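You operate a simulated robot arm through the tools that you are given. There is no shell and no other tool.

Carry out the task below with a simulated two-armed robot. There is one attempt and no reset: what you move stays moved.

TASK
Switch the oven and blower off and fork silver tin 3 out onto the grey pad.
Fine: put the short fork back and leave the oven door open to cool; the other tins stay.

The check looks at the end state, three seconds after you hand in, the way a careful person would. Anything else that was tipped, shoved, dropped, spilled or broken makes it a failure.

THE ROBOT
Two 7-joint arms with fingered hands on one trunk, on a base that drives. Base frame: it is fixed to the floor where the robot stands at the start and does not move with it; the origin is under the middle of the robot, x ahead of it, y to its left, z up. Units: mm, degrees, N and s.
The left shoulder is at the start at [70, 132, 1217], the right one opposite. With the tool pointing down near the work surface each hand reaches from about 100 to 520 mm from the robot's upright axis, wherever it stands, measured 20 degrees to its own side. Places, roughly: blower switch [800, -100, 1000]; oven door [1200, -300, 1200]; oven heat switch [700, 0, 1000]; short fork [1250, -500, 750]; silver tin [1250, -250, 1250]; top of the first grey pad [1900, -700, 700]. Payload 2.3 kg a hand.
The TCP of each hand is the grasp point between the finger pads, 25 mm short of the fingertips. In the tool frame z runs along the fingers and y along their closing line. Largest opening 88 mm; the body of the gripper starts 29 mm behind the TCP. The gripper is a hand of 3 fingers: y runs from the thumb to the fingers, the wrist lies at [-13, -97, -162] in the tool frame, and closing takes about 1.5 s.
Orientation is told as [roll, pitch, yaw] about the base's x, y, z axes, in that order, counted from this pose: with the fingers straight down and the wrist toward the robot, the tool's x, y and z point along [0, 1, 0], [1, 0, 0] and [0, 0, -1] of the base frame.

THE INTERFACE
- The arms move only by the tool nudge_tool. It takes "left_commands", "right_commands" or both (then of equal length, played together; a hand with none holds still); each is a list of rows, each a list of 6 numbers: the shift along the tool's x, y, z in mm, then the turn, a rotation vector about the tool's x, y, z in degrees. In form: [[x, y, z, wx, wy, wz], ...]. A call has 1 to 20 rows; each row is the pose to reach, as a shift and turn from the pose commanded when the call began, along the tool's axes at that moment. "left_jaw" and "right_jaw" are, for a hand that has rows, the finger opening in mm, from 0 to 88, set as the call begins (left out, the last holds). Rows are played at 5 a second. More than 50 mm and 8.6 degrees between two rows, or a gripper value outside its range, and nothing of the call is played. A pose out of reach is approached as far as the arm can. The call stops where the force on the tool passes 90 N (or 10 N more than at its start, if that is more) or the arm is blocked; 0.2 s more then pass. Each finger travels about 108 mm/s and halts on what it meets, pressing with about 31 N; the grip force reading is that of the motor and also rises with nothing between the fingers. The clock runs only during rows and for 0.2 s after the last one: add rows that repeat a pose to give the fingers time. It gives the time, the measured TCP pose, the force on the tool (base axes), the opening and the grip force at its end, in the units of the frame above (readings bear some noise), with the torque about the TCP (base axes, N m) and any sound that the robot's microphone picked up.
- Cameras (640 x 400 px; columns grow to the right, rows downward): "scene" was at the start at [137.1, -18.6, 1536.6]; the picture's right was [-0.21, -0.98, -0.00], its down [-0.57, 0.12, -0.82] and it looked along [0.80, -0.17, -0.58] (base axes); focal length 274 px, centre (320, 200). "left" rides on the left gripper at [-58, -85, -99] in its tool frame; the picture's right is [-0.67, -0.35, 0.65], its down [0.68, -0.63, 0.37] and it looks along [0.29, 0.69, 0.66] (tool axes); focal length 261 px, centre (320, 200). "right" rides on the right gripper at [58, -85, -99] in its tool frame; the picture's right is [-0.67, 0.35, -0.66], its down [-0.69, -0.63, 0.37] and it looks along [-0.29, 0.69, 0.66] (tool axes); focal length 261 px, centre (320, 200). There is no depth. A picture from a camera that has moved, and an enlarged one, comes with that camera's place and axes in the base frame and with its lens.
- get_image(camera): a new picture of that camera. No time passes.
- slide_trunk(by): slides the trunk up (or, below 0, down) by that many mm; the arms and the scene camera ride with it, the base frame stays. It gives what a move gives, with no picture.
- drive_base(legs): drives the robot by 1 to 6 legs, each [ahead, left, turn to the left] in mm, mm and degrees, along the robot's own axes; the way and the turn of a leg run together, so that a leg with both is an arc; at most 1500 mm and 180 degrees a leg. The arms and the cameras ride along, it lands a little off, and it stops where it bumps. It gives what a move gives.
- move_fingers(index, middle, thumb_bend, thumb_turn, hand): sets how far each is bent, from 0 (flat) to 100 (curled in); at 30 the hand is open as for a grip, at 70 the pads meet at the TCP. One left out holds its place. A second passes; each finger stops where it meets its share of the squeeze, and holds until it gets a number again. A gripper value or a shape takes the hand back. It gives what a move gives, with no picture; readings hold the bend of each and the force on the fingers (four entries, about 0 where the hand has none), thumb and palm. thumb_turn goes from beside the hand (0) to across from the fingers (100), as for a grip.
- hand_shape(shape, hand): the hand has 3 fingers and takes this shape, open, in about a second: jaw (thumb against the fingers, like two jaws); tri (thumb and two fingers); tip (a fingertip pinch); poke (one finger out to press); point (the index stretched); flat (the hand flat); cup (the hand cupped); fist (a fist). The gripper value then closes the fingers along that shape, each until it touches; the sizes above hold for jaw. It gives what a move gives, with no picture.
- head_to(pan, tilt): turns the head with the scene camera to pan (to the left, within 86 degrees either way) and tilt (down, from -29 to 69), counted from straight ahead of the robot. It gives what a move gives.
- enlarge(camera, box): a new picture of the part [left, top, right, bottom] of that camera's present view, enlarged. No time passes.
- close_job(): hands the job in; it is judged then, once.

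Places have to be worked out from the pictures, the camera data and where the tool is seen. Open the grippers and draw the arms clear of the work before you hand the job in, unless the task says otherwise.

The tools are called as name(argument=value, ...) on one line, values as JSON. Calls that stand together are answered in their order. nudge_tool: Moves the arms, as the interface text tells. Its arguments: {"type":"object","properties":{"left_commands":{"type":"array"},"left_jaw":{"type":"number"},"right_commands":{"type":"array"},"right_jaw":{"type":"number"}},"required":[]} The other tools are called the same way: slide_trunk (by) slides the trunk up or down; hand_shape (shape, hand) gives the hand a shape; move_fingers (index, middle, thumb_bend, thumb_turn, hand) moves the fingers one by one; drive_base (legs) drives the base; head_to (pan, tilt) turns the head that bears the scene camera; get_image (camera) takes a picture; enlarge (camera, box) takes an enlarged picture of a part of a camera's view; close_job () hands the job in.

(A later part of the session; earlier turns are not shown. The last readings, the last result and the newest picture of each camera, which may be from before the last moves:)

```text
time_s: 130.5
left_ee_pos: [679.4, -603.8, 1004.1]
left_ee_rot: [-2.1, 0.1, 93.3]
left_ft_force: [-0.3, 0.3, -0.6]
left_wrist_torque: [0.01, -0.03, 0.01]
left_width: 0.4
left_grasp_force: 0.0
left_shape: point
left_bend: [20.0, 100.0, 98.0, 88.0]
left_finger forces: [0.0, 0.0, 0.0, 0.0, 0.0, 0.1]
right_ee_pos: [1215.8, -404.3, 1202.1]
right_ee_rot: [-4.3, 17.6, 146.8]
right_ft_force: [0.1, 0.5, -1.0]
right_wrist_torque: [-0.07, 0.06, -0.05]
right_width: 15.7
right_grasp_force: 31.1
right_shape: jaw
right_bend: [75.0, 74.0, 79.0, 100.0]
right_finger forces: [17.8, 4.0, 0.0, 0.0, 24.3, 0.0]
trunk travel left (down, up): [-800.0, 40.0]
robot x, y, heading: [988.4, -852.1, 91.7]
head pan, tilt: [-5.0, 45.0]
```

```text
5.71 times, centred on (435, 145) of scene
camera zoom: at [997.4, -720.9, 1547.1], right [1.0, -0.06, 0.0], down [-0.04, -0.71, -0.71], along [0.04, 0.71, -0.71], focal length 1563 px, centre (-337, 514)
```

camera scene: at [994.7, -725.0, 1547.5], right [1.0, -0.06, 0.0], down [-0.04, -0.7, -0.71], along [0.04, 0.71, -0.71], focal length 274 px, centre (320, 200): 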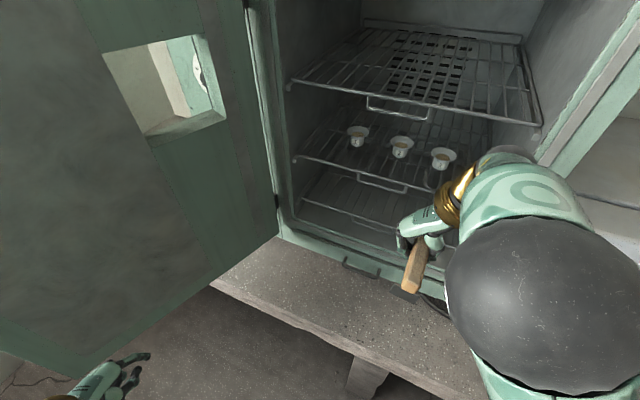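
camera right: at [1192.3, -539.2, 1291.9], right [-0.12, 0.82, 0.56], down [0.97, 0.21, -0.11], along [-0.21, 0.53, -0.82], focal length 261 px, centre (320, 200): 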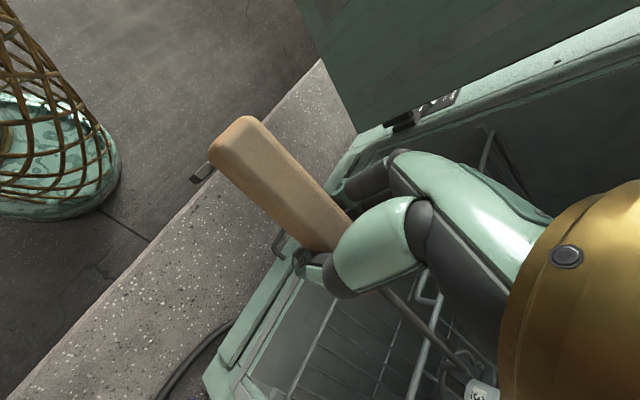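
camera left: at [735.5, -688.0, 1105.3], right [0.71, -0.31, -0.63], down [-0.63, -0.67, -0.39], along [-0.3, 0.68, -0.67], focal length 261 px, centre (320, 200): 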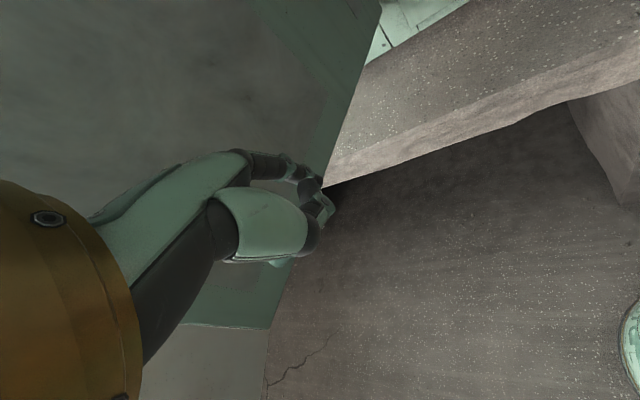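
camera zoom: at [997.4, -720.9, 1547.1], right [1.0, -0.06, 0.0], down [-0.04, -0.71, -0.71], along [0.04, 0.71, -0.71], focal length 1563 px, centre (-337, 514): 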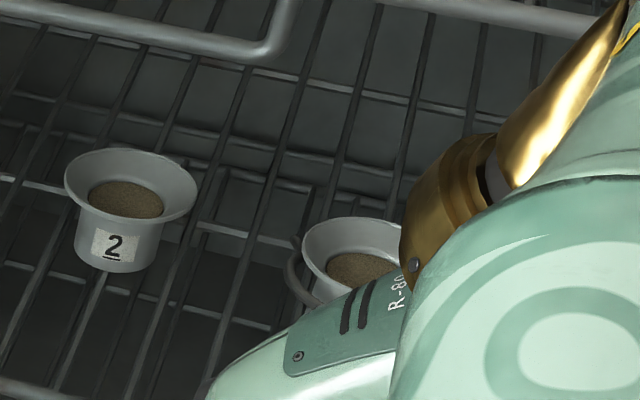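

The C is free of the rim at mid-body height and the tin stands on the rack. I withdraw the fork straight back, then a little up.

nudge_tool(right_commands=[[15, -1.1, -0.8, 0, 0, 0], [30, -2.2, -1.6, 0, 0, 0], [45, -3.2, -2.4, 0, 0, 0], [60, -4.3, -3.2, 0, 0, 0], [75, -5.4, -4, 0, 0, 0], [89, -9, -14, 0, 0, 0], [89, -9, -14, 0, 0, 0]])

enlarge(camera="scene", box=[360, 110, 490, 210])

get_image(camera="right")

```text
time_s: 132.1
left_ee_pos: [679.2, -605.2, 1005.2]
left_ee_rot: [-2.1, 0.1, 93.3]
left_ft_force: [-0.1, 0.7, -0.4]
left_wrist_torque: [0.0, -0.03, 0.0]
left_width: 0.2
left_grasp_force: 0.0
left_shape: point
left_bend: [20.0, 100.0, 98.0, 88.0]
left_finger forces: [0.0, 0.1, 0.1, 0.1, 0.0, 0.0]
right_ee_pos: [1171.2, -482.1, 1212.1]
right_ee_rot: [-4.0, 17.3, 146.7]
right_ft_force: [0.6, 0.2, -1.7]
right_wrist_torque: [-0.07, 0.04, 0.01]
right_width: 15.4
right_grasp_force: 31.2
right_shape: jaw
right_bend: [75.0, 74.0, 79.0, 100.0]
right_finger forces: [17.7, 4.0, 0.0, 0.0, 24.3, 0.1]
trunk travel left (down, up): [-800.0, 40.0]
robot x, y, heading: [992.2, -852.5, 91.7]
head pan, tilt: [-5.0, 45.0]
```

```text
4.00 times, centred on (425, 160) of scene
camera zoom: at [997.5, -720.7, 1547.1], right [1.0, -0.06, 0.0], down [-0.04, -0.71, -0.71], along [0.04, 0.71, -0.71], focal length 1094 px, centre (-100, 360)
```

zoom: 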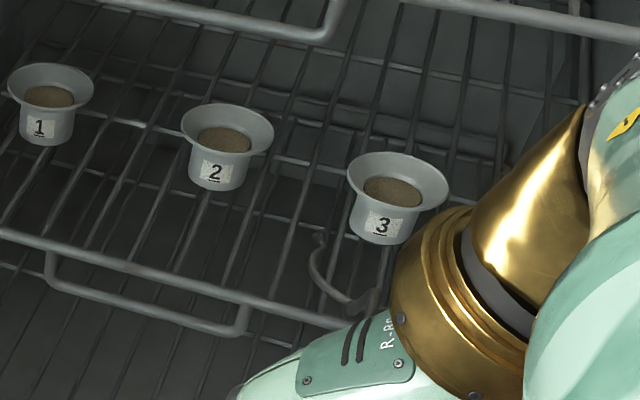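

```text
taken
camera right: at [1180.9, -565.9, 1327.0], right [-0.11, 0.82, 0.56], down [0.97, 0.21, -0.12], along [-0.21, 0.54, -0.82], focal length 261 px, centre (320, 200)
```

right: 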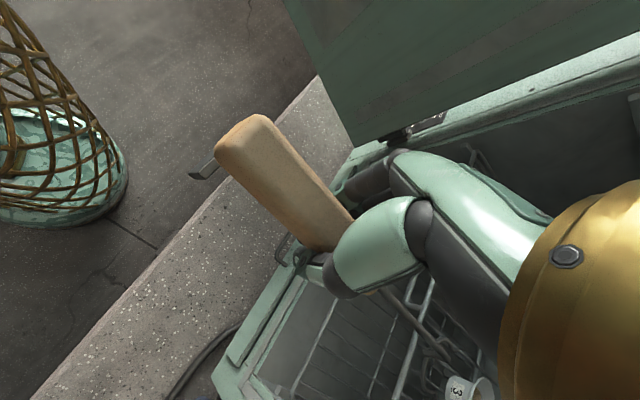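

Tin 3 stands upright on the rack, clear of the fork. I back the base up 130 mm, undo the hand's tilt, and swing the fork back parallel to the bench to set it down and re-grip it firmly.

drive_base(legs=[[-112, 65.6, 0]])

nudge_tool(right_commands=[[0, 0, 0, -6.2, 1.2, -1.5], [0, 0, 0, -12.4, 2.4, -3], [0, 0, 0, -18.5, 3.5, -4.6], [0, 0, 0, -18.5, 3.5, -4.6]])

nudge_tool(right_commands=[[8, 4.6, 0, 0, 0, 8.2], [16, 9.2, 0, 0, 0, 16.4], [24, 13.8, 0, 0, 0, 24.6], [32, 18.4, 0, 0, 0, 32.8], [40, 23, 0, 0, 0, 41], [48, 27.6, 0, 0, 0, 49.2], [56, 32.2, 0, 0, 0, 57.4], [64, 36.8, 0, 0, 0, 65.6], [72, 41.4, 0, 0, 0, 73.8], [80, 46, 0, 0, 0, 82], [88, 51, 0, 0, 0, 90], [88, 51, 0, 0, 0, 90]])

get_image(camera="scene")

get_image(camera="right")

```text
time_s: 133.4
left_ee_pos: [617.9, -715.6, 1003.1]
left_ee_rot: [-2.1, 0.2, 93.2]
left_ft_force: [1.0, -0.7, -0.4]
left_wrist_torque: [-0.01, -0.02, -0.01]
left_width: 0.0
left_grasp_force: 0.1
left_shape: point
left_bend: [20.0, 100.0, 98.0, 88.0]
left_finger forces: [0.1, 0.0, 0.0, 0.1, 0.0, 0.1]
right_ee_pos: [1111.4, -593.2, 1209.7]
right_ee_rot: [-3.7, 17.4, 146.7]
right_ft_force: [0.7, 0.2, -1.6]
right_wrist_torque: [-0.1, 0.04, -0.04]
right_width: 15.3
right_grasp_force: 30.9
right_shape: jaw
right_bend: [75.0, 74.0, 79.0, 100.0]
right_finger forces: [17.6, 4.0, 0.0, 0.0, 24.3, 0.0]
trunk travel left (down, up): [-800.0, 40.0]
robot x, y, heading: [930.8, -964.9, 91.6]
head pan, tilt: [-5.0, 45.0]
```

```text
time_s: 134.4
left_ee_pos: [615.2, -718.4, 1003.4]
left_ee_rot: [-2.2, 0.0, 93.2]
left_ft_force: [-0.8, 0.3, -0.7]
left_wrist_torque: [0.02, 0.04, 0.01]
left_width: 0.0
left_grasp_force: 0.1
left_shape: point
left_bend: [20.0, 100.0, 98.0, 88.0]
left_finger forces: [0.1, 0.1, 0.0, 0.1, 0.1, 0.0]
right_ee_pos: [1109.6, -595.2, 1211.4]
right_ee_rot: [0.3, -1.0, 152.0]
right_ft_force: [0.6, -0.1, -0.3]
right_wrist_torque: [-0.14, 0.03, 0.0]
right_width: 15.1
right_grasp_force: 31.2
right_shape: jaw
right_bend: [75.0, 74.0, 79.0, 100.0]
right_finger forces: [17.5, 3.5, 0.0, 0.0, 24.3, 0.0]
trunk travel left (down, up): [-800.0, 40.0]
robot x, y, heading: [930.4, -967.7, 91.5]
head pan, tilt: [-5.0, 45.0]
```

```text
time_s: 137.0
left_ee_pos: [615.4, -717.8, 1003.7]
left_ee_rot: [-2.2, 0.0, 93.3]
left_ft_force: [0.0, -1.2, 0.9]
left_wrist_torque: [0.0, -0.01, 0.03]
left_width: 0.1
left_grasp_force: 0.1
left_shape: point
left_bend: [20.0, 100.0, 98.0, 88.0]
left_finger forces: [0.0, 0.0, 0.0, 0.0, 0.1, 0.0]
right_ee_pos: [1093.8, -612.8, 1117.9]
right_ee_rot: [1.3, 0.4, 62.0]
right_ft_force: [-0.3, -0.6, -1.3]
right_wrist_torque: [0.03, 0.06, 0.02]
right_width: 15.1
right_grasp_force: 31.5
right_shape: jaw
right_bend: [75.0, 74.0, 80.0, 100.0]
right_finger forces: [17.1, 3.4, 0.1, 0.0, 24.0, 0.0]
right hand out of reach, approached as far as the arm can: row 4, 5, 6, 7, 8, 9, 10, 11, 12
trunk travel left (down, up): [-800.0, 40.0]
robot x, y, heading: [929.5, -965.4, 91.6]
head pan, tilt: [-5.0, 45.0]
```

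```text
taken
camera scene: at [933.8, -834.6, 1547.2], right [1.0, -0.06, 0.0], down [-0.04, -0.71, -0.71], along [0.04, 0.71, -0.71], focal length 274 px, centre (320, 200)
```

scene: 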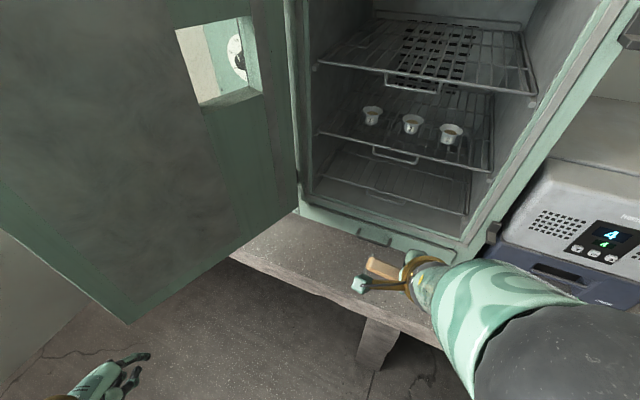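

```text
taken
camera right: at [1006.7, -660.9, 1217.4], right [0.77, -0.01, 0.64], down [0.3, -0.88, -0.38], along [0.56, 0.48, -0.67], focal length 261 px, centre (320, 200)
```

right: 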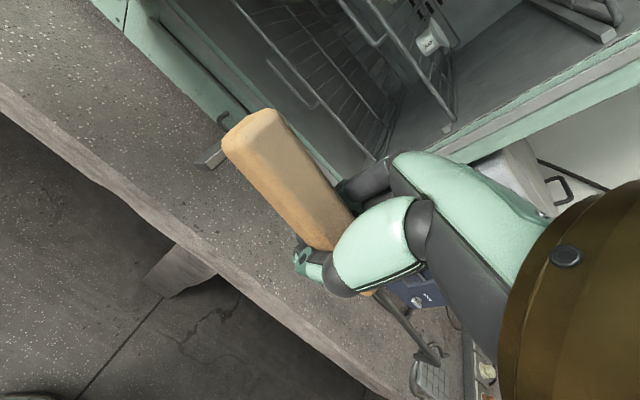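

The fork is parallel to the bench again (nose drooping). I lower the trunk 220 mm and drive back in toward the fork's place.

slide_trunk(by=-220)

drive_base(legs=[[112, -65.6, 0]])

get_image(camera="right")

get_image(camera="scene")

```text
time_s: 139.3
left_ee_pos: [616.1, -716.8, 783.2]
left_ee_rot: [-2.1, 0.0, 93.3]
left_ft_force: [0.1, -0.6, -0.7]
left_wrist_torque: [-0.03, -0.02, 0.0]
left_width: 0.0
left_grasp_force: 0.0
left_shape: point
left_bend: [20.0, 100.0, 98.0, 88.0]
left_finger forces: [0.1, 0.0, 0.0, 0.0, 0.0, 0.1]
right_ee_pos: [1095.3, -611.8, 897.3]
right_ee_rot: [1.3, 0.3, 62.2]
right_ft_force: [0.4, 0.1, -1.1]
right_wrist_torque: [0.04, 0.1, 0.01]
right_width: 15.0
right_grasp_force: 30.5
right_shape: jaw
right_bend: [75.0, 74.0, 80.0, 100.0]
right_finger forces: [16.8, 3.3, 0.0, 0.1, 23.9, 0.1]
trunk travel left (down, up): [-580.0, 260.0]
robot x, y, heading: [931.8, -969.0, 91.4]
head pan, tilt: [-5.0, 45.0]
```

```text
time_s: 140.6
left_ee_pos: [677.8, -606.0, 783.0]
left_ee_rot: [-2.2, 0.0, 93.5]
left_ft_force: [-0.1, 0.4, 0.1]
left_wrist_torque: [0.04, 0.02, -0.02]
left_width: 0.2
left_grasp_force: 0.1
left_shape: point
left_bend: [20.0, 100.0, 98.0, 88.0]
left_finger forces: [0.0, 0.0, 0.0, 0.0, 0.0, 0.1]
right_ee_pos: [1156.0, -498.6, 898.3]
right_ee_rot: [1.3, 0.2, 62.2]
right_ft_force: [-0.1, 1.0, -1.3]
right_wrist_torque: [0.03, 0.09, 0.01]
right_width: 15.1
right_grasp_force: 31.0
right_shape: jaw
right_bend: [75.0, 74.0, 80.0, 100.0]
right_finger forces: [16.8, 3.3, 0.0, 0.0, 23.9, 0.0]
trunk travel left (down, up): [-580.0, 260.0]
robot x, y, heading: [995.3, -855.7, 91.8]
head pan, tilt: [-5.0, 45.0]
```

```text
taken
camera right: at [1068.7, -547.9, 997.8], right [0.77, -0.01, 0.64], down [0.3, -0.87, -0.38], along [0.56, 0.49, -0.67], focal length 261 px, centre (320, 200)
```

right: 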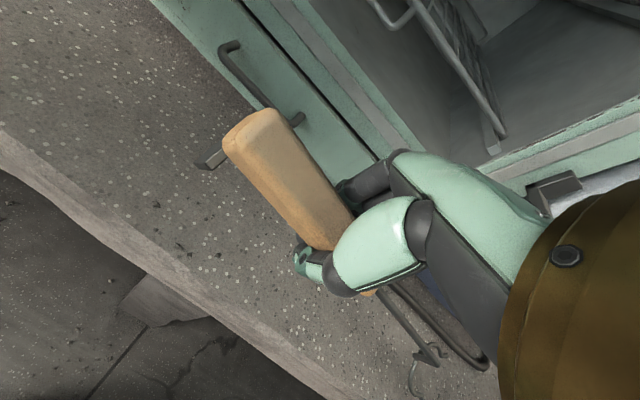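

```text
taken
camera scene: at [996.3, -722.2, 1327.2], right [1.0, -0.06, 0.0], down [-0.04, -0.71, -0.71], along [0.04, 0.71, -0.71], focal length 274 px, centre (320, 200)
```

scene: 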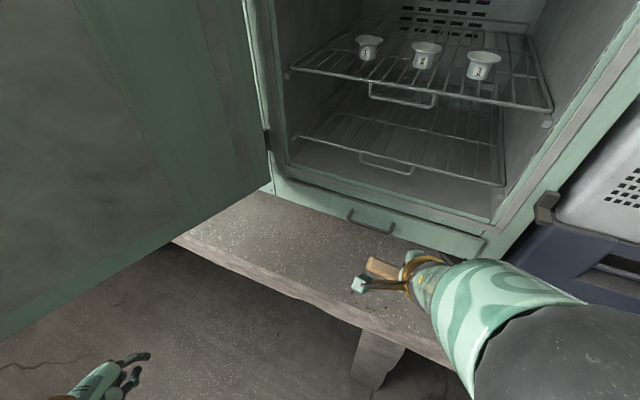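

I move the hand over the fork's original spot, staying well above the bench.

nudge_tool(right_commands=[[24.5, 18, 13, 0, 0, 0], [49, 36, 27, 0, 0, 0], [73.5, 54, 40, 0, 0, 0], [98, 72, 54, 0, 0, 0], [122.4, 90.4, 68, 0, 0, 0], [122.4, 90.4, 68, 0, 0, 0]])

get_image(camera="right")

get_image(camera="scene")

```text
time_s: 142.0
left_ee_pos: [678.5, -604.7, 783.0]
left_ee_rot: [-2.1, 0.0, 93.5]
left_ft_force: [-0.3, 0.3, 0.6]
left_wrist_torque: [0.01, 0.0, -0.01]
left_width: 0.0
left_grasp_force: 0.1
left_shape: point
left_bend: [20.0, 100.0, 98.0, 88.0]
left_finger forces: [0.0, 0.0, 0.1, 0.0, 0.1, 0.0]
right_ee_pos: [1091.7, -363.4, 832.3]
right_ee_rot: [1.3, 0.4, 62.0]
right_ft_force: [-0.5, -0.5, -1.4]
right_wrist_torque: [0.04, 0.08, -0.02]
right_width: 15.1
right_grasp_force: 31.0
right_shape: jaw
right_bend: [75.0, 74.0, 80.0, 100.0]
right_finger forces: [16.7, 2.8, 0.1, 0.0, 23.5, 0.1]
trunk travel left (down, up): [-580.0, 260.0]
robot x, y, heading: [993.5, -852.4, 91.7]
head pan, tilt: [-5.0, 45.0]
```

```text
taken
camera right: at [1003.7, -410.0, 931.8], right [0.77, -0.01, 0.64], down [0.3, -0.88, -0.38], along [0.56, 0.48, -0.67], focal length 261 px, centre (320, 200)
```

right: 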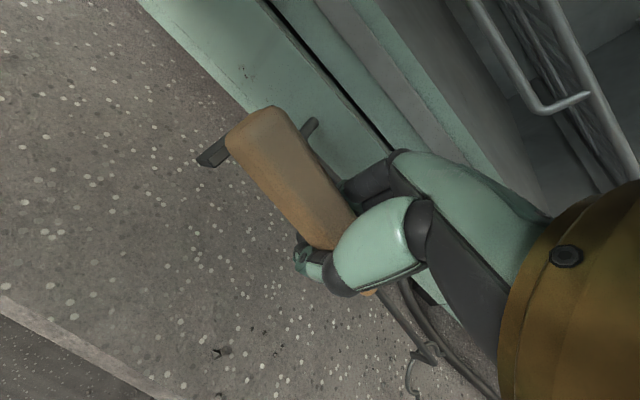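

```text
taken
camera scene: at [997.2, -721.6, 1327.2], right [1.0, -0.06, 0.0], down [-0.04, -0.71, -0.71], along [0.04, 0.71, -0.71], focal length 274 px, centre (320, 200)
```

scene: 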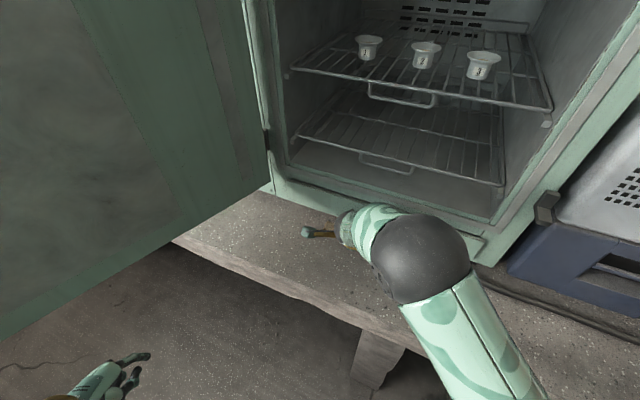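

Now I lower the fork onto the bench in small steps; the C touches first and lets the fork straighten in the grip.

nudge_tool(right_commands=[[0, 0, 12, 0, 0, 0], [0, 0, 24, 0, 0, 0], [0, 0, 36, 0, 0, 0], [0, 0, 46, 0, 0, 0], [0, 0, 56, 0, 0, 0], [0, 0, 66, 0, 0, 0], [0, 0, 74, 0, 0, 0], [0, 0, 80, 0, 0, 0], [0, 0, 85, 0, 0, 0], [0, 0, 85, 0, 0, 0]])

get_image(camera="right")

```text
time_s: 144.2
left_ee_pos: [677.9, -605.9, 783.3]
left_ee_rot: [-2.1, 0.0, 93.5]
left_ft_force: [0.5, -0.2, 0.2]
left_wrist_torque: [0.02, -0.02, -0.01]
left_width: 0.0
left_grasp_force: 0.0
left_shape: point
left_bend: [20.0, 100.0, 98.0, 88.0]
left_finger forces: [0.1, 0.0, 0.0, 0.1, 0.0, 0.0]
right_ee_pos: [1087.6, -361.1, 747.4]
right_ee_rot: [1.3, 0.3, 62.2]
right_ft_force: [-0.2, 0.6, -1.4]
right_wrist_torque: [-0.07, -0.1, -0.08]
right_width: 14.5
right_grasp_force: 31.0
right_shape: jaw
right_bend: [75.0, 74.0, 81.0, 100.0]
right_finger forces: [17.3, 0.5, 0.0, 0.0, 21.9, 0.1]
trunk travel left (down, up): [-580.0, 260.0]
robot x, y, heading: [995.1, -854.5, 91.8]
head pan, tilt: [-5.0, 45.0]
```

```text
taken
camera right: at [999.3, -409.3, 846.7], right [0.77, -0.01, 0.64], down [0.3, -0.87, -0.38], along [0.56, 0.48, -0.67], focal length 261 px, centre (320, 200)
```

right: 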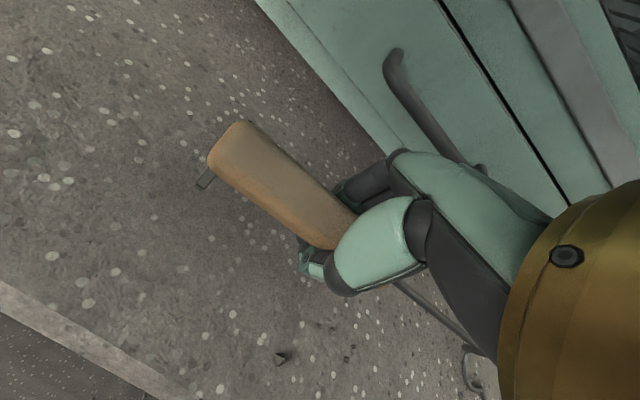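

The C and foot are on the bench. I open the jaw gently and look at how the fork lies.

nudge_tool(right_commands=[[0, 0, 0, 0, 0, 0], [0, 0, 0, 0, 0, 0], [0, 0, 0, 0, 0, 0], [0, 0, 0, 0, 0, 0], [0, 0, 0, 0, 0, 0], [0, 0, 0, 0, 0, 0]], right_jaw=60)

get_image(camera="right")

```text
time_s: 145.6
left_ee_pos: [678.4, -604.7, 783.9]
left_ee_rot: [-2.3, 0.0, 93.4]
left_ft_force: [0.8, -0.4, -0.5]
left_wrist_torque: [0.04, -0.02, 0.05]
left_width: 0.1
left_grasp_force: 0.0
left_shape: point
left_bend: [20.0, 100.0, 98.0, 88.0]
left_finger forces: [0.0, 0.1, 0.0, 0.0, 0.0, 0.1]
right_ee_pos: [1088.0, -360.2, 748.1]
right_ee_rot: [1.2, 0.4, 62.2]
right_ft_force: [-0.9, 0.0, 0.1]
right_wrist_torque: [0.04, -0.02, -0.03]
right_width: 59.3
right_grasp_force: 0.1
right_shape: jaw
right_bend: [28.0, 38.0, 60.0, 100.0]
right_finger forces: [0.0, 0.1, 0.0, 0.1, 0.1, 0.1]
trunk travel left (down, up): [-580.0, 260.0]
robot x, y, heading: [992.8, -849.6, 91.7]
head pan, tilt: [-5.0, 45.0]
```

```text
taken
camera right: at [999.4, -409.4, 846.8], right [0.77, -0.01, 0.64], down [0.3, -0.87, -0.38], along [0.56, 0.48, -0.67], focal length 261 px, centre (320, 200)
```

right: 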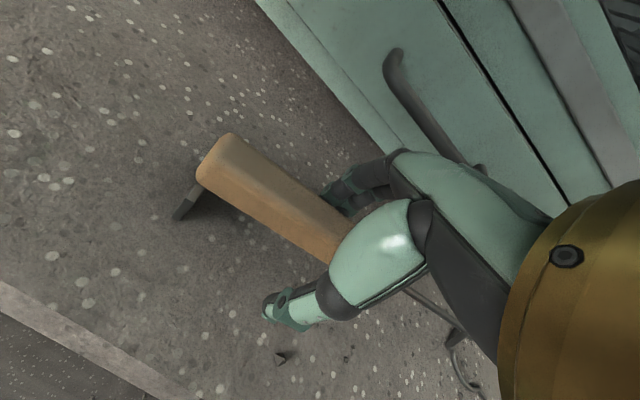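

The fork stands on its foot again. I descend until the palm is nearly on the handle's top, so that the fingers can wrap under it.

nudge_tool(right_commands=[[0, -2, 5, 0, 0, 0], [0, -2, 9, 0, 0, 0], [0, -2, 12, 0, 0, 0], [0, -2, 15, 0, 0, 0], [0, -2, 15, 0, 0, 0]])

get_image(camera="right")

```text
time_s: 146.8
left_ee_pos: [677.2, -605.1, 784.3]
left_ee_rot: [-2.2, 0.0, 93.5]
left_ft_force: [-0.2, -0.3, 0.2]
left_wrist_torque: [-0.03, 0.02, -0.01]
left_width: 0.2
left_grasp_force: 0.0
left_shape: point
left_bend: [20.0, 100.0, 98.0, 88.0]
left_finger forces: [0.0, 0.0, 0.0, 0.0, 0.0, 0.0]
right_ee_pos: [1086.5, -361.9, 734.0]
right_ee_rot: [1.2, 0.3, 62.2]
right_ft_force: [-0.6, 0.8, 0.7]
right_wrist_torque: [0.02, 0.0, -0.04]
right_width: 59.6
right_grasp_force: 0.0
right_shape: jaw
right_bend: [28.0, 38.0, 60.0, 100.0]
right_finger forces: [0.1, 0.1, 0.1, 0.0, 0.1, 0.0]
trunk travel left (down, up): [-580.0, 260.0]
robot x, y, heading: [994.8, -851.8, 91.9]
head pan, tilt: [-5.0, 45.0]
```

```text
taken
camera right: at [998.2, -411.0, 831.7], right [0.77, -0.01, 0.64], down [0.3, -0.87, -0.38], along [0.56, 0.48, -0.67], focal length 261 px, centre (320, 200)
```

right: 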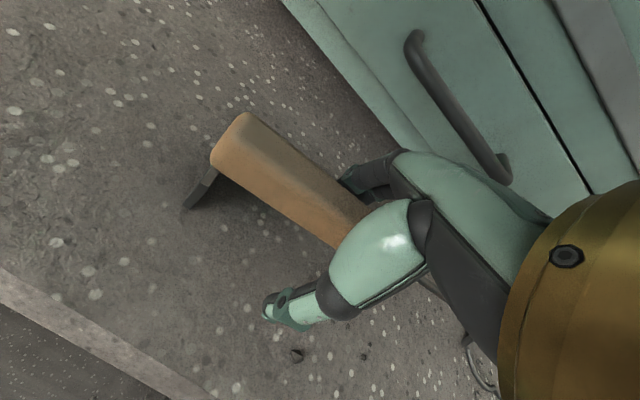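

No contact yet. I go 4 mm deeper and then curl the fingers under the handle.

nudge_tool(right_commands=[[0, 0, 2, 0, 0, 0], [0, 0, 4, 0, 0, 0], [0, 0, 4, 0, 0, 0]])

move_fingers(hand="right", index=95, middle=95, thumb_bend=95)

get_image(camera="right")

```text
time_s: 147.6
left_ee_pos: [677.9, -606.3, 783.0]
left_ee_rot: [-2.2, 0.0, 93.5]
left_ft_force: [0.4, -0.1, 0.3]
left_wrist_torque: [-0.02, 0.02, -0.01]
left_width: 0.0
left_grasp_force: 0.0
left_shape: point
left_bend: [20.0, 100.0, 98.0, 88.0]
left_finger forces: [0.0, 0.0, 0.1, 0.1, 0.0, 0.0]
right_ee_pos: [1087.2, -362.3, 727.1]
right_ee_rot: [1.4, 0.3, 62.2]
right_ft_force: [-0.1, -0.5, 0.2]
right_wrist_torque: [-0.01, 0.02, -0.03]
right_width: 59.7
right_grasp_force: 0.0
right_shape: jaw
right_bend: [28.0, 38.0, 60.0, 100.0]
right_finger forces: [0.0, 0.0, 0.0, 0.0, 0.1, 0.0]
trunk travel left (down, up): [-580.0, 260.0]
robot x, y, heading: [994.1, -850.6, 91.8]
head pan, tilt: [-5.0, 45.0]
```

```text
time_s: 148.6
left_ee_pos: [678.5, -604.9, 782.6]
left_ee_rot: [-2.2, 0.0, 93.5]
left_ft_force: [0.8, 0.8, -0.3]
left_wrist_torque: [-0.02, 0.0, 0.0]
left_width: 0.0
left_grasp_force: 0.1
left_shape: point
left_bend: [20.0, 100.0, 98.0, 88.0]
left_finger forces: [0.1, 0.0, 0.1, 0.0, 0.0, 0.1]
right_ee_pos: [1085.5, -360.7, 727.8]
right_ee_rot: [1.3, 0.2, 62.2]
right_ft_force: [0.6, -0.1, -0.7]
right_wrist_torque: [-0.01, 0.01, -0.02]
right_width: 8.6
right_grasp_force: 11.4
right_shape: fingers
right_bend: [85.0, 92.0, 93.0, 93.0]
right_finger forces: [6.9, 10.2, 0.0, 0.0, 0.1, 5.2]
trunk travel left (down, up): [-580.0, 260.0]
robot x, y, heading: [996.3, -856.6, 91.7]
head pan, tilt: [-5.0, 45.0]
```

```text
taken
camera right: at [998.2, -410.5, 827.8], right [0.77, -0.01, 0.64], down [0.3, -0.87, -0.38], along [0.56, 0.48, -0.67], focal length 261 px, centre (320, 200)
```

right: 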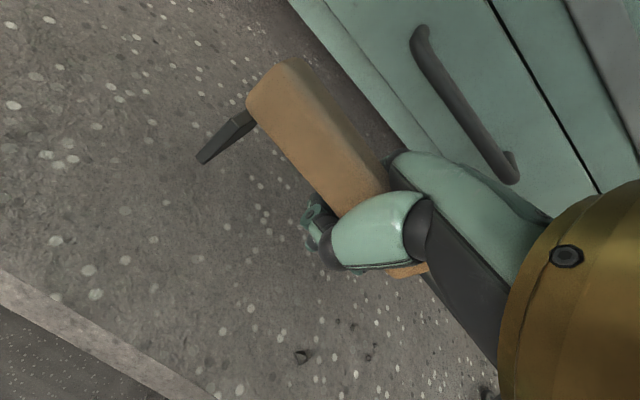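

The wrap rolled the handle in the hand (its foot now points sideways) and the thumb has no contact – not good. I look closer before letting go.

enlarge(camera="right", box=[180, 40, 500, 400])

enlarge(camera="scene", box=[280, 200, 480, 320])

```text
1.11 times, centred on (340, 220) of right
camera zoom: at [998.2, -410.5, 827.8], right [0.77, -0.01, 0.64], down [0.3, -0.87, -0.38], along [0.56, 0.48, -0.67], focal length 290 px, centre (298, 178)
```

zoom: 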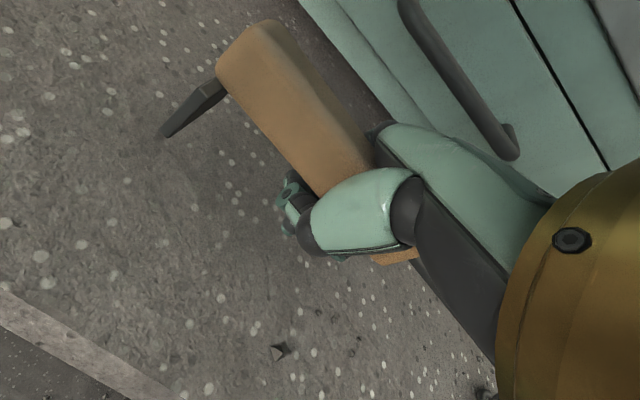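

```text
3.20 times, centred on (380, 260) of scene
camera zoom: at [996.8, -720.9, 1327.1], right [1.0, -0.06, 0.0], down [-0.04, -0.71, -0.71], along [0.04, 0.71, -0.71], focal length 875 px, centre (128, 8)
```

zoom: 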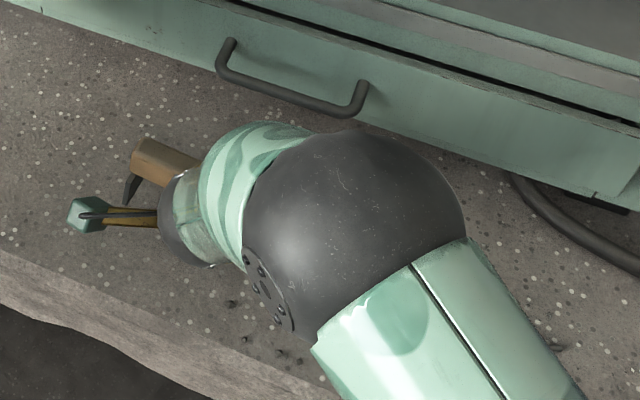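

The handle is drawn up into the hand but rolled. I release it again and let its flat C settle on the bench, then will use a different grip.

nudge_tool(right_commands=[[0, 0, 0, 0, 0, 0], [0, 0, 0, 0, 0, 0], [0, 0, 0, 0, 0, 0], [0, 0, 0, 0, 0, 0], [0, 0, 0, 0, 0, 0], [0, 0, 0, 0, 0, 0]], right_jaw=70)

nudge_tool(right_commands=[[0, 0, -20, 0, 0, 0], [0, 0, -45, 0, 0, 0], [0, 0, -70, 0, 0, 0], [0, 0, -95, 0, 0, 0], [0, 0, -95, 0, 0, 0]])

get_image(camera="right")

```text
time_s: 150.0
left_ee_pos: [678.5, -606.5, 783.5]
left_ee_rot: [-2.2, -0.1, 93.6]
left_ft_force: [-0.6, 0.2, 0.4]
left_wrist_torque: [0.01, -0.01, -0.03]
left_width: 0.0
left_grasp_force: 0.0
left_shape: point
left_bend: [20.0, 100.0, 98.0, 88.0]
left_finger forces: [0.0, 0.0, 0.0, 0.0, 0.0, 0.1]
right_ee_pos: [1086.0, -361.5, 727.2]
right_ee_rot: [1.3, 0.4, 62.2]
right_ft_force: [0.0, 0.1, 0.4]
right_wrist_torque: [-0.01, -0.01, 0.01]
right_width: 69.7
right_grasp_force: 0.1
right_shape: jaw
right_bend: [27.0, 34.0, 50.0, 99.0]
right_finger forces: [0.0, 0.0, 0.0, 0.0, 0.0, 0.0]
trunk travel left (down, up): [-580.0, 260.0]
robot x, y, heading: [992.7, -853.1, 91.7]
head pan, tilt: [-5.0, 45.0]
```

```text
time_s: 151.2
left_ee_pos: [677.6, -604.1, 783.1]
left_ee_rot: [-2.2, 0.1, 93.5]
left_ft_force: [-0.2, -0.1, 1.3]
left_wrist_torque: [-0.01, 0.01, -0.02]
left_width: 0.1
left_grasp_force: 0.1
left_shape: point
left_bend: [20.0, 100.0, 98.0, 88.0]
left_finger forces: [0.1, 0.1, 0.0, 0.1, 0.0, 0.0]
right_ee_pos: [1088.3, -361.3, 822.3]
right_ee_rot: [1.3, 0.4, 62.2]
right_ft_force: [0.9, -0.1, 0.6]
right_wrist_torque: [-0.02, -0.05, 0.02]
right_width: 69.5
right_grasp_force: 0.1
right_shape: jaw
right_bend: [27.0, 34.0, 50.0, 99.0]
right_finger forces: [0.0, 0.0, 0.1, 0.0, 0.0, 0.0]
trunk travel left (down, up): [-580.0, 260.0]
robot x, y, heading: [995.4, -849.6, 91.7]
head pan, tilt: [-5.0, 45.0]
```

```text
taken
camera right: at [1000.2, -410.5, 922.7], right [0.77, -0.01, 0.64], down [0.3, -0.87, -0.38], along [0.56, 0.48, -0.67], focal length 261 px, centre (320, 200)
```

right: 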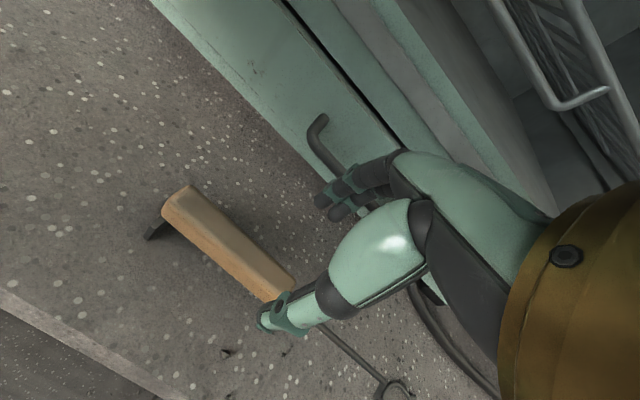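

The fork stands upright again, practically in its old place. I'll now grip it with the hand pitched 30° so the palm's rear edge braces on the handle's top against nose droop; first I tilt the hand above it.

nudge_tool(right_commands=[[0, 0, 0, 0, -7.5, 0], [0, 0, 0, 0, -15, 0], [0, 0, 0, 0, -22.5, 0], [0, 0, 0, 0, -30, 0], [0, 0, 0, 0, -30, 0]])

get_image(camera="right")

get_image(camera="scene")

```text
time_s: 152.4
left_ee_pos: [677.1, -606.5, 783.8]
left_ee_rot: [-2.1, 0.0, 93.4]
left_ft_force: [-0.4, 0.0, 0.6]
left_wrist_torque: [-0.02, 0.02, 0.02]
left_width: 0.0
left_grasp_force: 0.0
left_shape: point
left_bend: [20.0, 100.0, 98.0, 88.0]
left_finger forces: [0.0, 0.0, 0.0, 0.0, 0.0, 0.1]
right_ee_pos: [1088.1, -363.7, 824.6]
right_ee_rot: [-28.7, 0.4, 62.2]
right_ft_force: [0.1, 0.8, 0.8]
right_wrist_torque: [0.02, -0.02, 0.03]
right_width: 70.0
right_grasp_force: 0.1
right_shape: jaw
right_bend: [27.0, 34.0, 50.0, 99.0]
right_finger forces: [0.1, 0.0, 0.1, 0.0, 0.1, 0.0]
trunk travel left (down, up): [-580.0, 260.0]
robot x, y, heading: [993.7, -848.8, 91.6]
head pan, tilt: [-5.0, 45.0]
```

```text
taken
camera right: at [962.1, -391.8, 881.8], right [0.41, 0.19, 0.89], down [0.39, -0.92, 0.01], along [0.82, 0.35, -0.45], focal length 261 px, centre (320, 200)
```

right: 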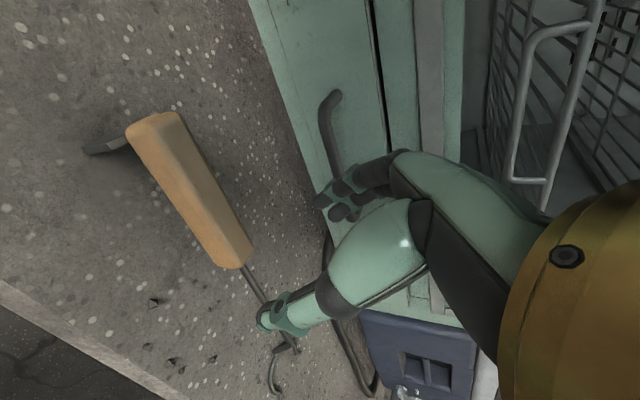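

```text
taken
camera scene: at [996.8, -721.6, 1327.2], right [1.0, -0.06, 0.0], down [-0.04, -0.71, -0.71], along [0.04, 0.71, -0.71], focal length 274 px, centre (320, 200)
```

scene: 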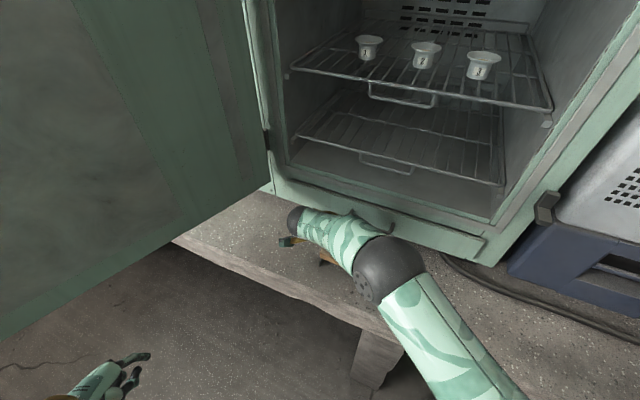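

The handle lies centred under the tilted hand. I descend along the vertical until the handle axis is at the grasp point.

nudge_tool(right_commands=[[9.6, 0, 17.5, 0, 0, 0], [19.2, 0, 35, 0, 0, 0], [28.8, 0, 52.6, 0, 0, 0], [34, 0, 62, 0, 0, 0], [38.4, 0, 70.2, 0, 0, 0], [38.4, 0, 70.2, 0, 0, 0]])

get_image(camera="right")

```text
time_s: 153.8
left_ee_pos: [677.0, -605.7, 782.8]
left_ee_rot: [-2.1, 0.1, 93.5]
left_ft_force: [-0.1, 0.5, 0.2]
left_wrist_torque: [-0.02, -0.01, 0.01]
left_width: 0.4
left_grasp_force: 0.1
left_shape: point
left_bend: [20.0, 100.0, 98.0, 88.0]
left_finger forces: [0.0, 0.1, 0.0, 0.0, 0.1, 0.0]
right_ee_pos: [1087.0, -362.1, 743.6]
right_ee_rot: [-28.7, 0.3, 62.2]
right_ft_force: [-0.7, -0.7, -0.5]
right_wrist_torque: [0.01, 0.0, 0.0]
right_width: 69.9
right_grasp_force: 0.0
right_shape: jaw
right_bend: [27.0, 34.0, 50.0, 99.0]
right_finger forces: [0.1, 0.1, 0.0, 0.0, 0.0, 0.0]
trunk travel left (down, up): [-580.0, 260.0]
robot x, y, heading: [992.5, -852.9, 91.7]
head pan, tilt: [-5.0, 45.0]
```

```text
taken
camera right: at [961.4, -391.6, 801.6], right [0.41, 0.19, 0.89], down [0.39, -0.92, 0.01], along [0.82, 0.35, -0.45], focal length 261 px, centre (320, 200)
```

right: 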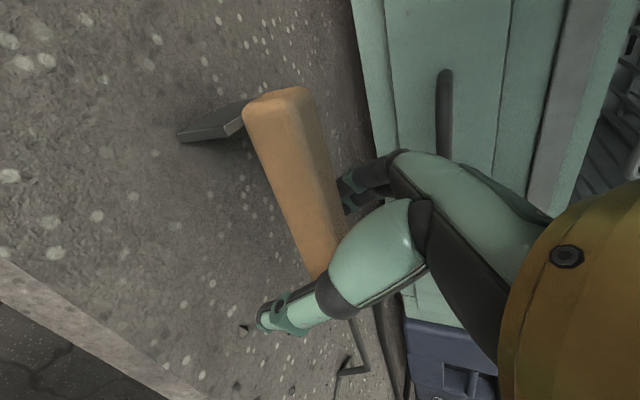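

No contact and a visible gap to the palm, so I go deeper in small steps, watching for contact.

nudge_tool(right_commands=[[1.5, 0, 2.6, 0, 0, 0], [2.9, 0, 5.3, 0, 0, 0], [4.3, 0, 7.9, 0, 0, 0], [4.3, 0, 7.9, 0, 0, 0]])

enlarge(camera="right", box=[180, 70, 460, 390])

```text
time_s: 154.8
left_ee_pos: [677.1, -605.7, 784.0]
left_ee_rot: [-2.3, 0.0, 93.5]
left_ft_force: [0.3, 0.0, -0.9]
left_wrist_torque: [-0.01, -0.01, -0.01]
left_width: 0.0
left_grasp_force: 0.0
left_shape: point
left_bend: [20.0, 100.0, 98.0, 88.0]
left_finger forces: [0.0, 0.1, 0.0, 0.0, 0.1, 0.1]
right_ee_pos: [1088.4, -362.6, 733.9]
right_ee_rot: [-28.7, 0.2, 62.1]
right_ft_force: [-0.1, 0.6, 0.9]
right_wrist_torque: [-0.01, -0.01, 0.03]
right_width: 69.7
right_grasp_force: 0.0
right_shape: jaw
right_bend: [27.0, 34.0, 50.0, 99.0]
right_finger forces: [0.0, 0.1, 0.0, 0.1, 0.0, 0.0]
trunk travel left (down, up): [-580.0, 260.0]
robot x, y, heading: [997.7, -852.4, 91.5]
head pan, tilt: [-5.0, 45.0]
```

```text
1.25 times, centred on (320, 230) of right
camera zoom: at [961.7, -391.8, 792.5], right [0.41, 0.19, 0.89], down [0.39, -0.92, 0.01], along [0.82, 0.35, -0.45], focal length 326 px, centre (320, 162)
```

zoom: 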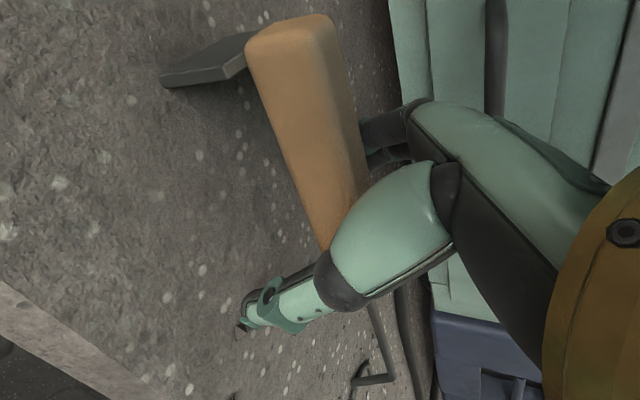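

Still no palm contact. I try 6 mm more, carefully.

nudge_tool(right_commands=[[1.0, 0, 1.8, 0, 0, 0], [1.9, 0, 3.5, 0, 0, 0], [2.9, 0, 5.3, 0, 0, 0], [2.9, 0, 5.3, 0, 0, 0]])

get_image(camera="right")

```text
time_s: 155.8
left_ee_pos: [676.7, -605.8, 782.3]
left_ee_rot: [-2.3, 0.0, 93.4]
left_ft_force: [-0.5, 0.8, 1.1]
left_wrist_torque: [-0.01, 0.0, 0.02]
left_width: 0.0
left_grasp_force: 0.0
left_shape: point
left_bend: [20.0, 100.0, 98.0, 88.0]
left_finger forces: [0.0, 0.0, 0.0, 0.1, 0.0, 0.0]
right_ee_pos: [1087.9, -363.2, 728.2]
right_ee_rot: [-28.7, 0.3, 62.1]
right_ft_force: [0.2, 0.0, 0.1]
right_wrist_torque: [0.01, 0.03, 0.03]
right_width: 69.7
right_grasp_force: 0.1
right_shape: jaw
right_bend: [27.0, 34.0, 50.0, 99.0]
right_finger forces: [0.0, 0.0, 0.1, 0.0, 0.0, 0.0]
trunk travel left (down, up): [-580.0, 260.0]
robot x, y, heading: [993.0, -851.6, 91.8]
head pan, tilt: [-5.0, 45.0]
```

```text
taken
camera right: at [961.9, -392.0, 786.6], right [0.41, 0.19, 0.89], down [0.39, -0.92, 0.01], along [0.82, 0.35, -0.45], focal length 261 px, centre (320, 200)
```

right: 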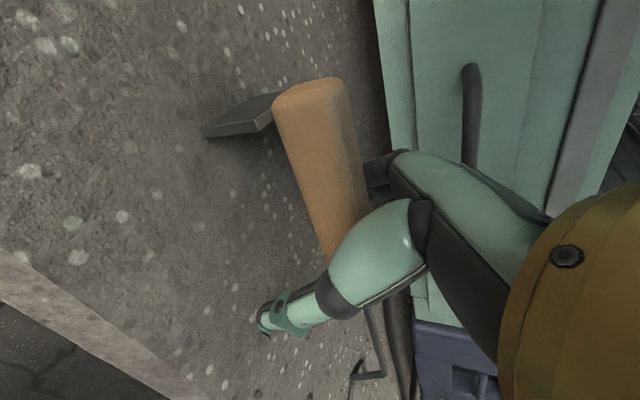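

Without wrapping, the palm never reaches the handle. The earlier wrapped hold (fingers under, palm on top) was strong; I'll repeat it with the hand upright, but set the thumb against the near side first to limit the roll.

nudge_tool(right_commands=[[-9, 0, -16, 0, 0, 0], [-18, 0, -33, 0, 7.5, 0], [-18, 0, -33, 0, 15, 0], [-18, 0, -33, 0, 22.5, 0], [-18, 0, -33, 0, 30, 0], [-18, 0, -33, 0, 30, 0]])

get_image(camera="right")

```text
time_s: 157.2
left_ee_pos: [678.9, -607.0, 782.2]
left_ee_rot: [-2.1, 0.0, 93.5]
left_ft_force: [0.2, -0.2, 0.6]
left_wrist_torque: [-0.03, -0.02, -0.04]
left_width: 0.1
left_grasp_force: 0.2
left_shape: point
left_bend: [20.0, 100.0, 98.0, 88.0]
left_finger forces: [0.0, 0.0, 0.0, 0.0, 0.1, 0.1]
right_ee_pos: [1087.6, -362.6, 765.5]
right_ee_rot: [1.4, 0.3, 62.3]
right_ft_force: [0.1, 0.1, -0.2]
right_wrist_torque: [-0.02, 0.05, -0.03]
right_width: 70.0
right_grasp_force: 0.0
right_shape: jaw
right_bend: [27.0, 34.0, 50.0, 99.0]
right_finger forces: [0.0, 0.0, 0.1, 0.1, 0.0, 0.1]
trunk travel left (down, up): [-580.0, 260.0]
robot x, y, heading: [993.3, -850.0, 91.9]
head pan, tilt: [-5.0, 45.0]
```

```text
taken
camera right: at [1000.1, -411.7, 865.5], right [0.77, -0.01, 0.64], down [0.3, -0.87, -0.38], along [0.56, 0.49, -0.67], focal length 261 px, centre (320, 200)
```

right: 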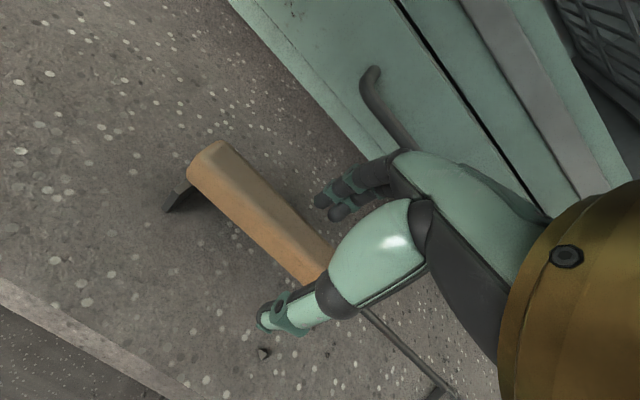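

The handle lies about 6 mm nearer than the hand's centre. I shift the hand 6 mm back and descend to the wrap depth.

nudge_tool(right_commands=[[0, -6, 8, 0, 0, 0], [0, -6, 18, 0, 0, 0], [0, -6, 28, 0, 0, 0], [0, -6, 37, 0, 0, 0], [0, -6, 37, 0, 0, 0]])

move_fingers(hand="right", thumb_bend=72)

get_image(camera="right")

```text
time_s: 158.4
left_ee_pos: [677.8, -605.1, 782.7]
left_ee_rot: [-2.3, 0.0, 93.5]
left_ft_force: [0.6, -0.6, 0.8]
left_wrist_torque: [0.0, -0.01, 0.01]
left_width: 0.0
left_grasp_force: 0.1
left_shape: point
left_bend: [20.0, 100.0, 98.0, 88.0]
left_finger forces: [0.0, 0.0, 0.0, 0.0, 0.0, 0.1]
right_ee_pos: [1083.5, -368.2, 729.4]
right_ee_rot: [1.2, 0.3, 62.2]
right_ft_force: [-0.3, 0.1, 0.4]
right_wrist_torque: [0.0, 0.01, 0.02]
right_width: 69.8
right_grasp_force: 0.1
right_shape: jaw
right_bend: [27.0, 34.0, 50.0, 99.0]
right_finger forces: [0.1, 0.1, 0.0, 0.0, 0.0, 0.0]
trunk travel left (down, up): [-580.0, 260.0]
robot x, y, heading: [994.7, -855.1, 91.8]
head pan, tilt: [-5.0, 45.0]
```

```text
time_s: 159.4
left_ee_pos: [678.3, -605.9, 783.6]
left_ee_rot: [-2.2, 0.0, 93.5]
left_ft_force: [-0.5, 0.4, 0.8]
left_wrist_torque: [0.02, 0.0, 0.02]
left_width: 0.0
left_grasp_force: 0.2
left_shape: point
left_bend: [20.0, 100.0, 98.0, 88.0]
left_finger forces: [0.0, 0.1, 0.1, 0.0, 0.0, 0.1]
right_ee_pos: [1083.9, -367.5, 728.9]
right_ee_rot: [1.3, 0.2, 62.2]
right_ft_force: [0.8, -0.1, 0.5]
right_wrist_torque: [0.02, 0.01, 0.01]
right_width: 30.1
right_grasp_force: 0.1
right_shape: fingers
right_bend: [27.0, 34.0, 72.0, 99.0]
right_finger forces: [0.1, 0.1, 0.1, 0.0, 0.1, 0.1]
trunk travel left (down, up): [-580.0, 260.0]
robot x, y, heading: [995.7, -850.6, 91.7]
head pan, tilt: [-5.0, 45.0]
```

```text
taken
camera right: at [996.1, -416.5, 828.5], right [0.77, -0.01, 0.64], down [0.3, -0.87, -0.38], along [0.56, 0.48, -0.67], focal length 261 px, centre (320, 200)
```

right: 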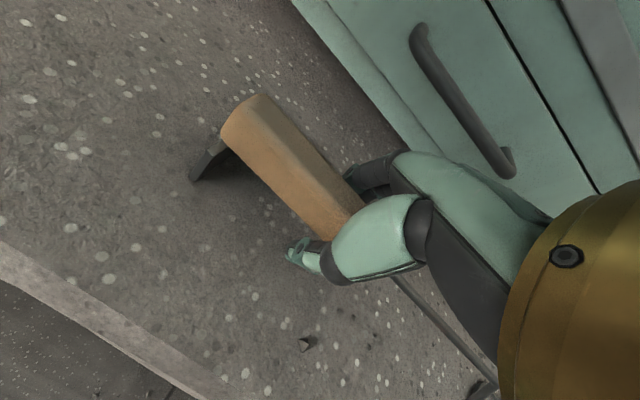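

The thumb stands close to the near side. Now I curl index and middle around the handle in two stages.

move_fingers(hand="right", index=76, middle=76)

get_image(camera="right")

```text
time_s: 160.4
left_ee_pos: [678.6, -606.1, 783.6]
left_ee_rot: [-2.2, 0.0, 93.5]
left_ft_force: [0.2, -0.7, 0.0]
left_wrist_torque: [0.0, -0.04, 0.02]
left_width: 0.0
left_grasp_force: 0.0
left_shape: point
left_bend: [20.0, 100.0, 98.0, 88.0]
left_finger forces: [0.0, 0.1, 0.1, 0.0, 0.0, 0.0]
right_ee_pos: [1083.0, -367.9, 729.3]
right_ee_rot: [1.3, 0.3, 62.2]
right_ft_force: [0.0, -0.6, 1.6]
right_wrist_torque: [-0.1, 0.08, -0.01]
right_width: 0.1
right_grasp_force: 7.2
right_shape: fingers
right_bend: [75.0, 76.0, 69.0, 98.0]
right_finger forces: [7.3, 0.0, 0.0, 0.0, 7.3, 0.0]
trunk travel left (down, up): [-580.0, 260.0]
robot x, y, heading: [994.2, -851.0, 91.8]
head pan, tilt: [-5.0, 45.0]
```

```text
taken
camera right: at [995.8, -416.8, 828.8], right [0.77, -0.01, 0.64], down [0.3, -0.87, -0.38], along [0.56, 0.49, -0.67], focal length 261 px, centre (320, 200)
```

right: 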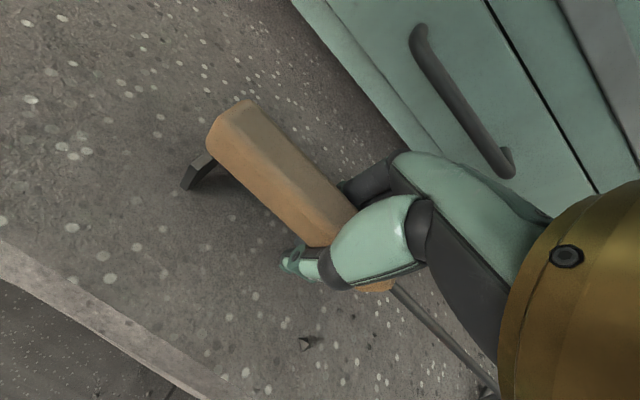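

Index and thumb meet around the handle with the handle caged upright. I curl further to pull it up into the palm.

move_fingers(hand="right", index=92, middle=92, thumb_bend=88)

get_image(camera="right")

```text
time_s: 161.4
left_ee_pos: [677.7, -605.2, 783.1]
left_ee_rot: [-2.3, 0.2, 93.5]
left_ft_force: [0.1, 0.0, -0.3]
left_wrist_torque: [-0.02, -0.02, 0.02]
left_width: 0.0
left_grasp_force: 0.0
left_shape: point
left_bend: [20.0, 100.0, 98.0, 88.0]
left_finger forces: [0.0, 0.0, 0.1, 0.1, 0.1, 0.0]
right_ee_pos: [1083.7, -367.1, 728.6]
right_ee_rot: [1.2, 0.4, 62.2]
right_ft_force: [0.2, -0.8, -1.4]
right_wrist_torque: [0.0, 0.03, 0.01]
right_width: 6.1
right_grasp_force: 0.6
right_shape: fingers
right_bend: [91.0, 92.0, 82.0, 99.0]
right_finger forces: [0.3, 1.2, 0.0, 0.0, 0.1, 0.1]
trunk travel left (down, up): [-580.0, 260.0]
robot x, y, heading: [994.2, -853.1, 91.9]
head pan, tilt: [-5.0, 45.0]
```

```text
taken
camera right: at [996.2, -416.3, 828.4], right [0.77, -0.01, 0.64], down [0.3, -0.87, -0.38], along [0.56, 0.48, -0.67], focal length 261 px, centre (320, 200)
```

right: 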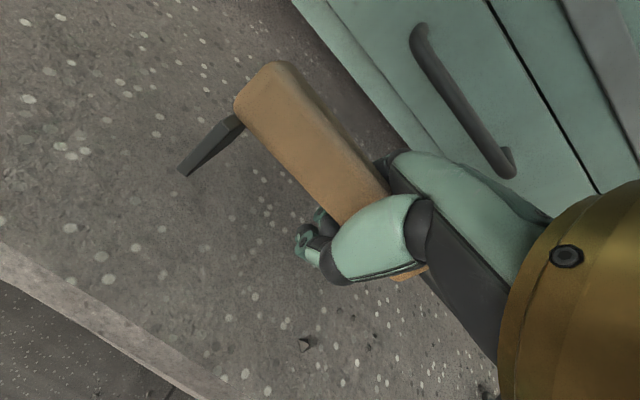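

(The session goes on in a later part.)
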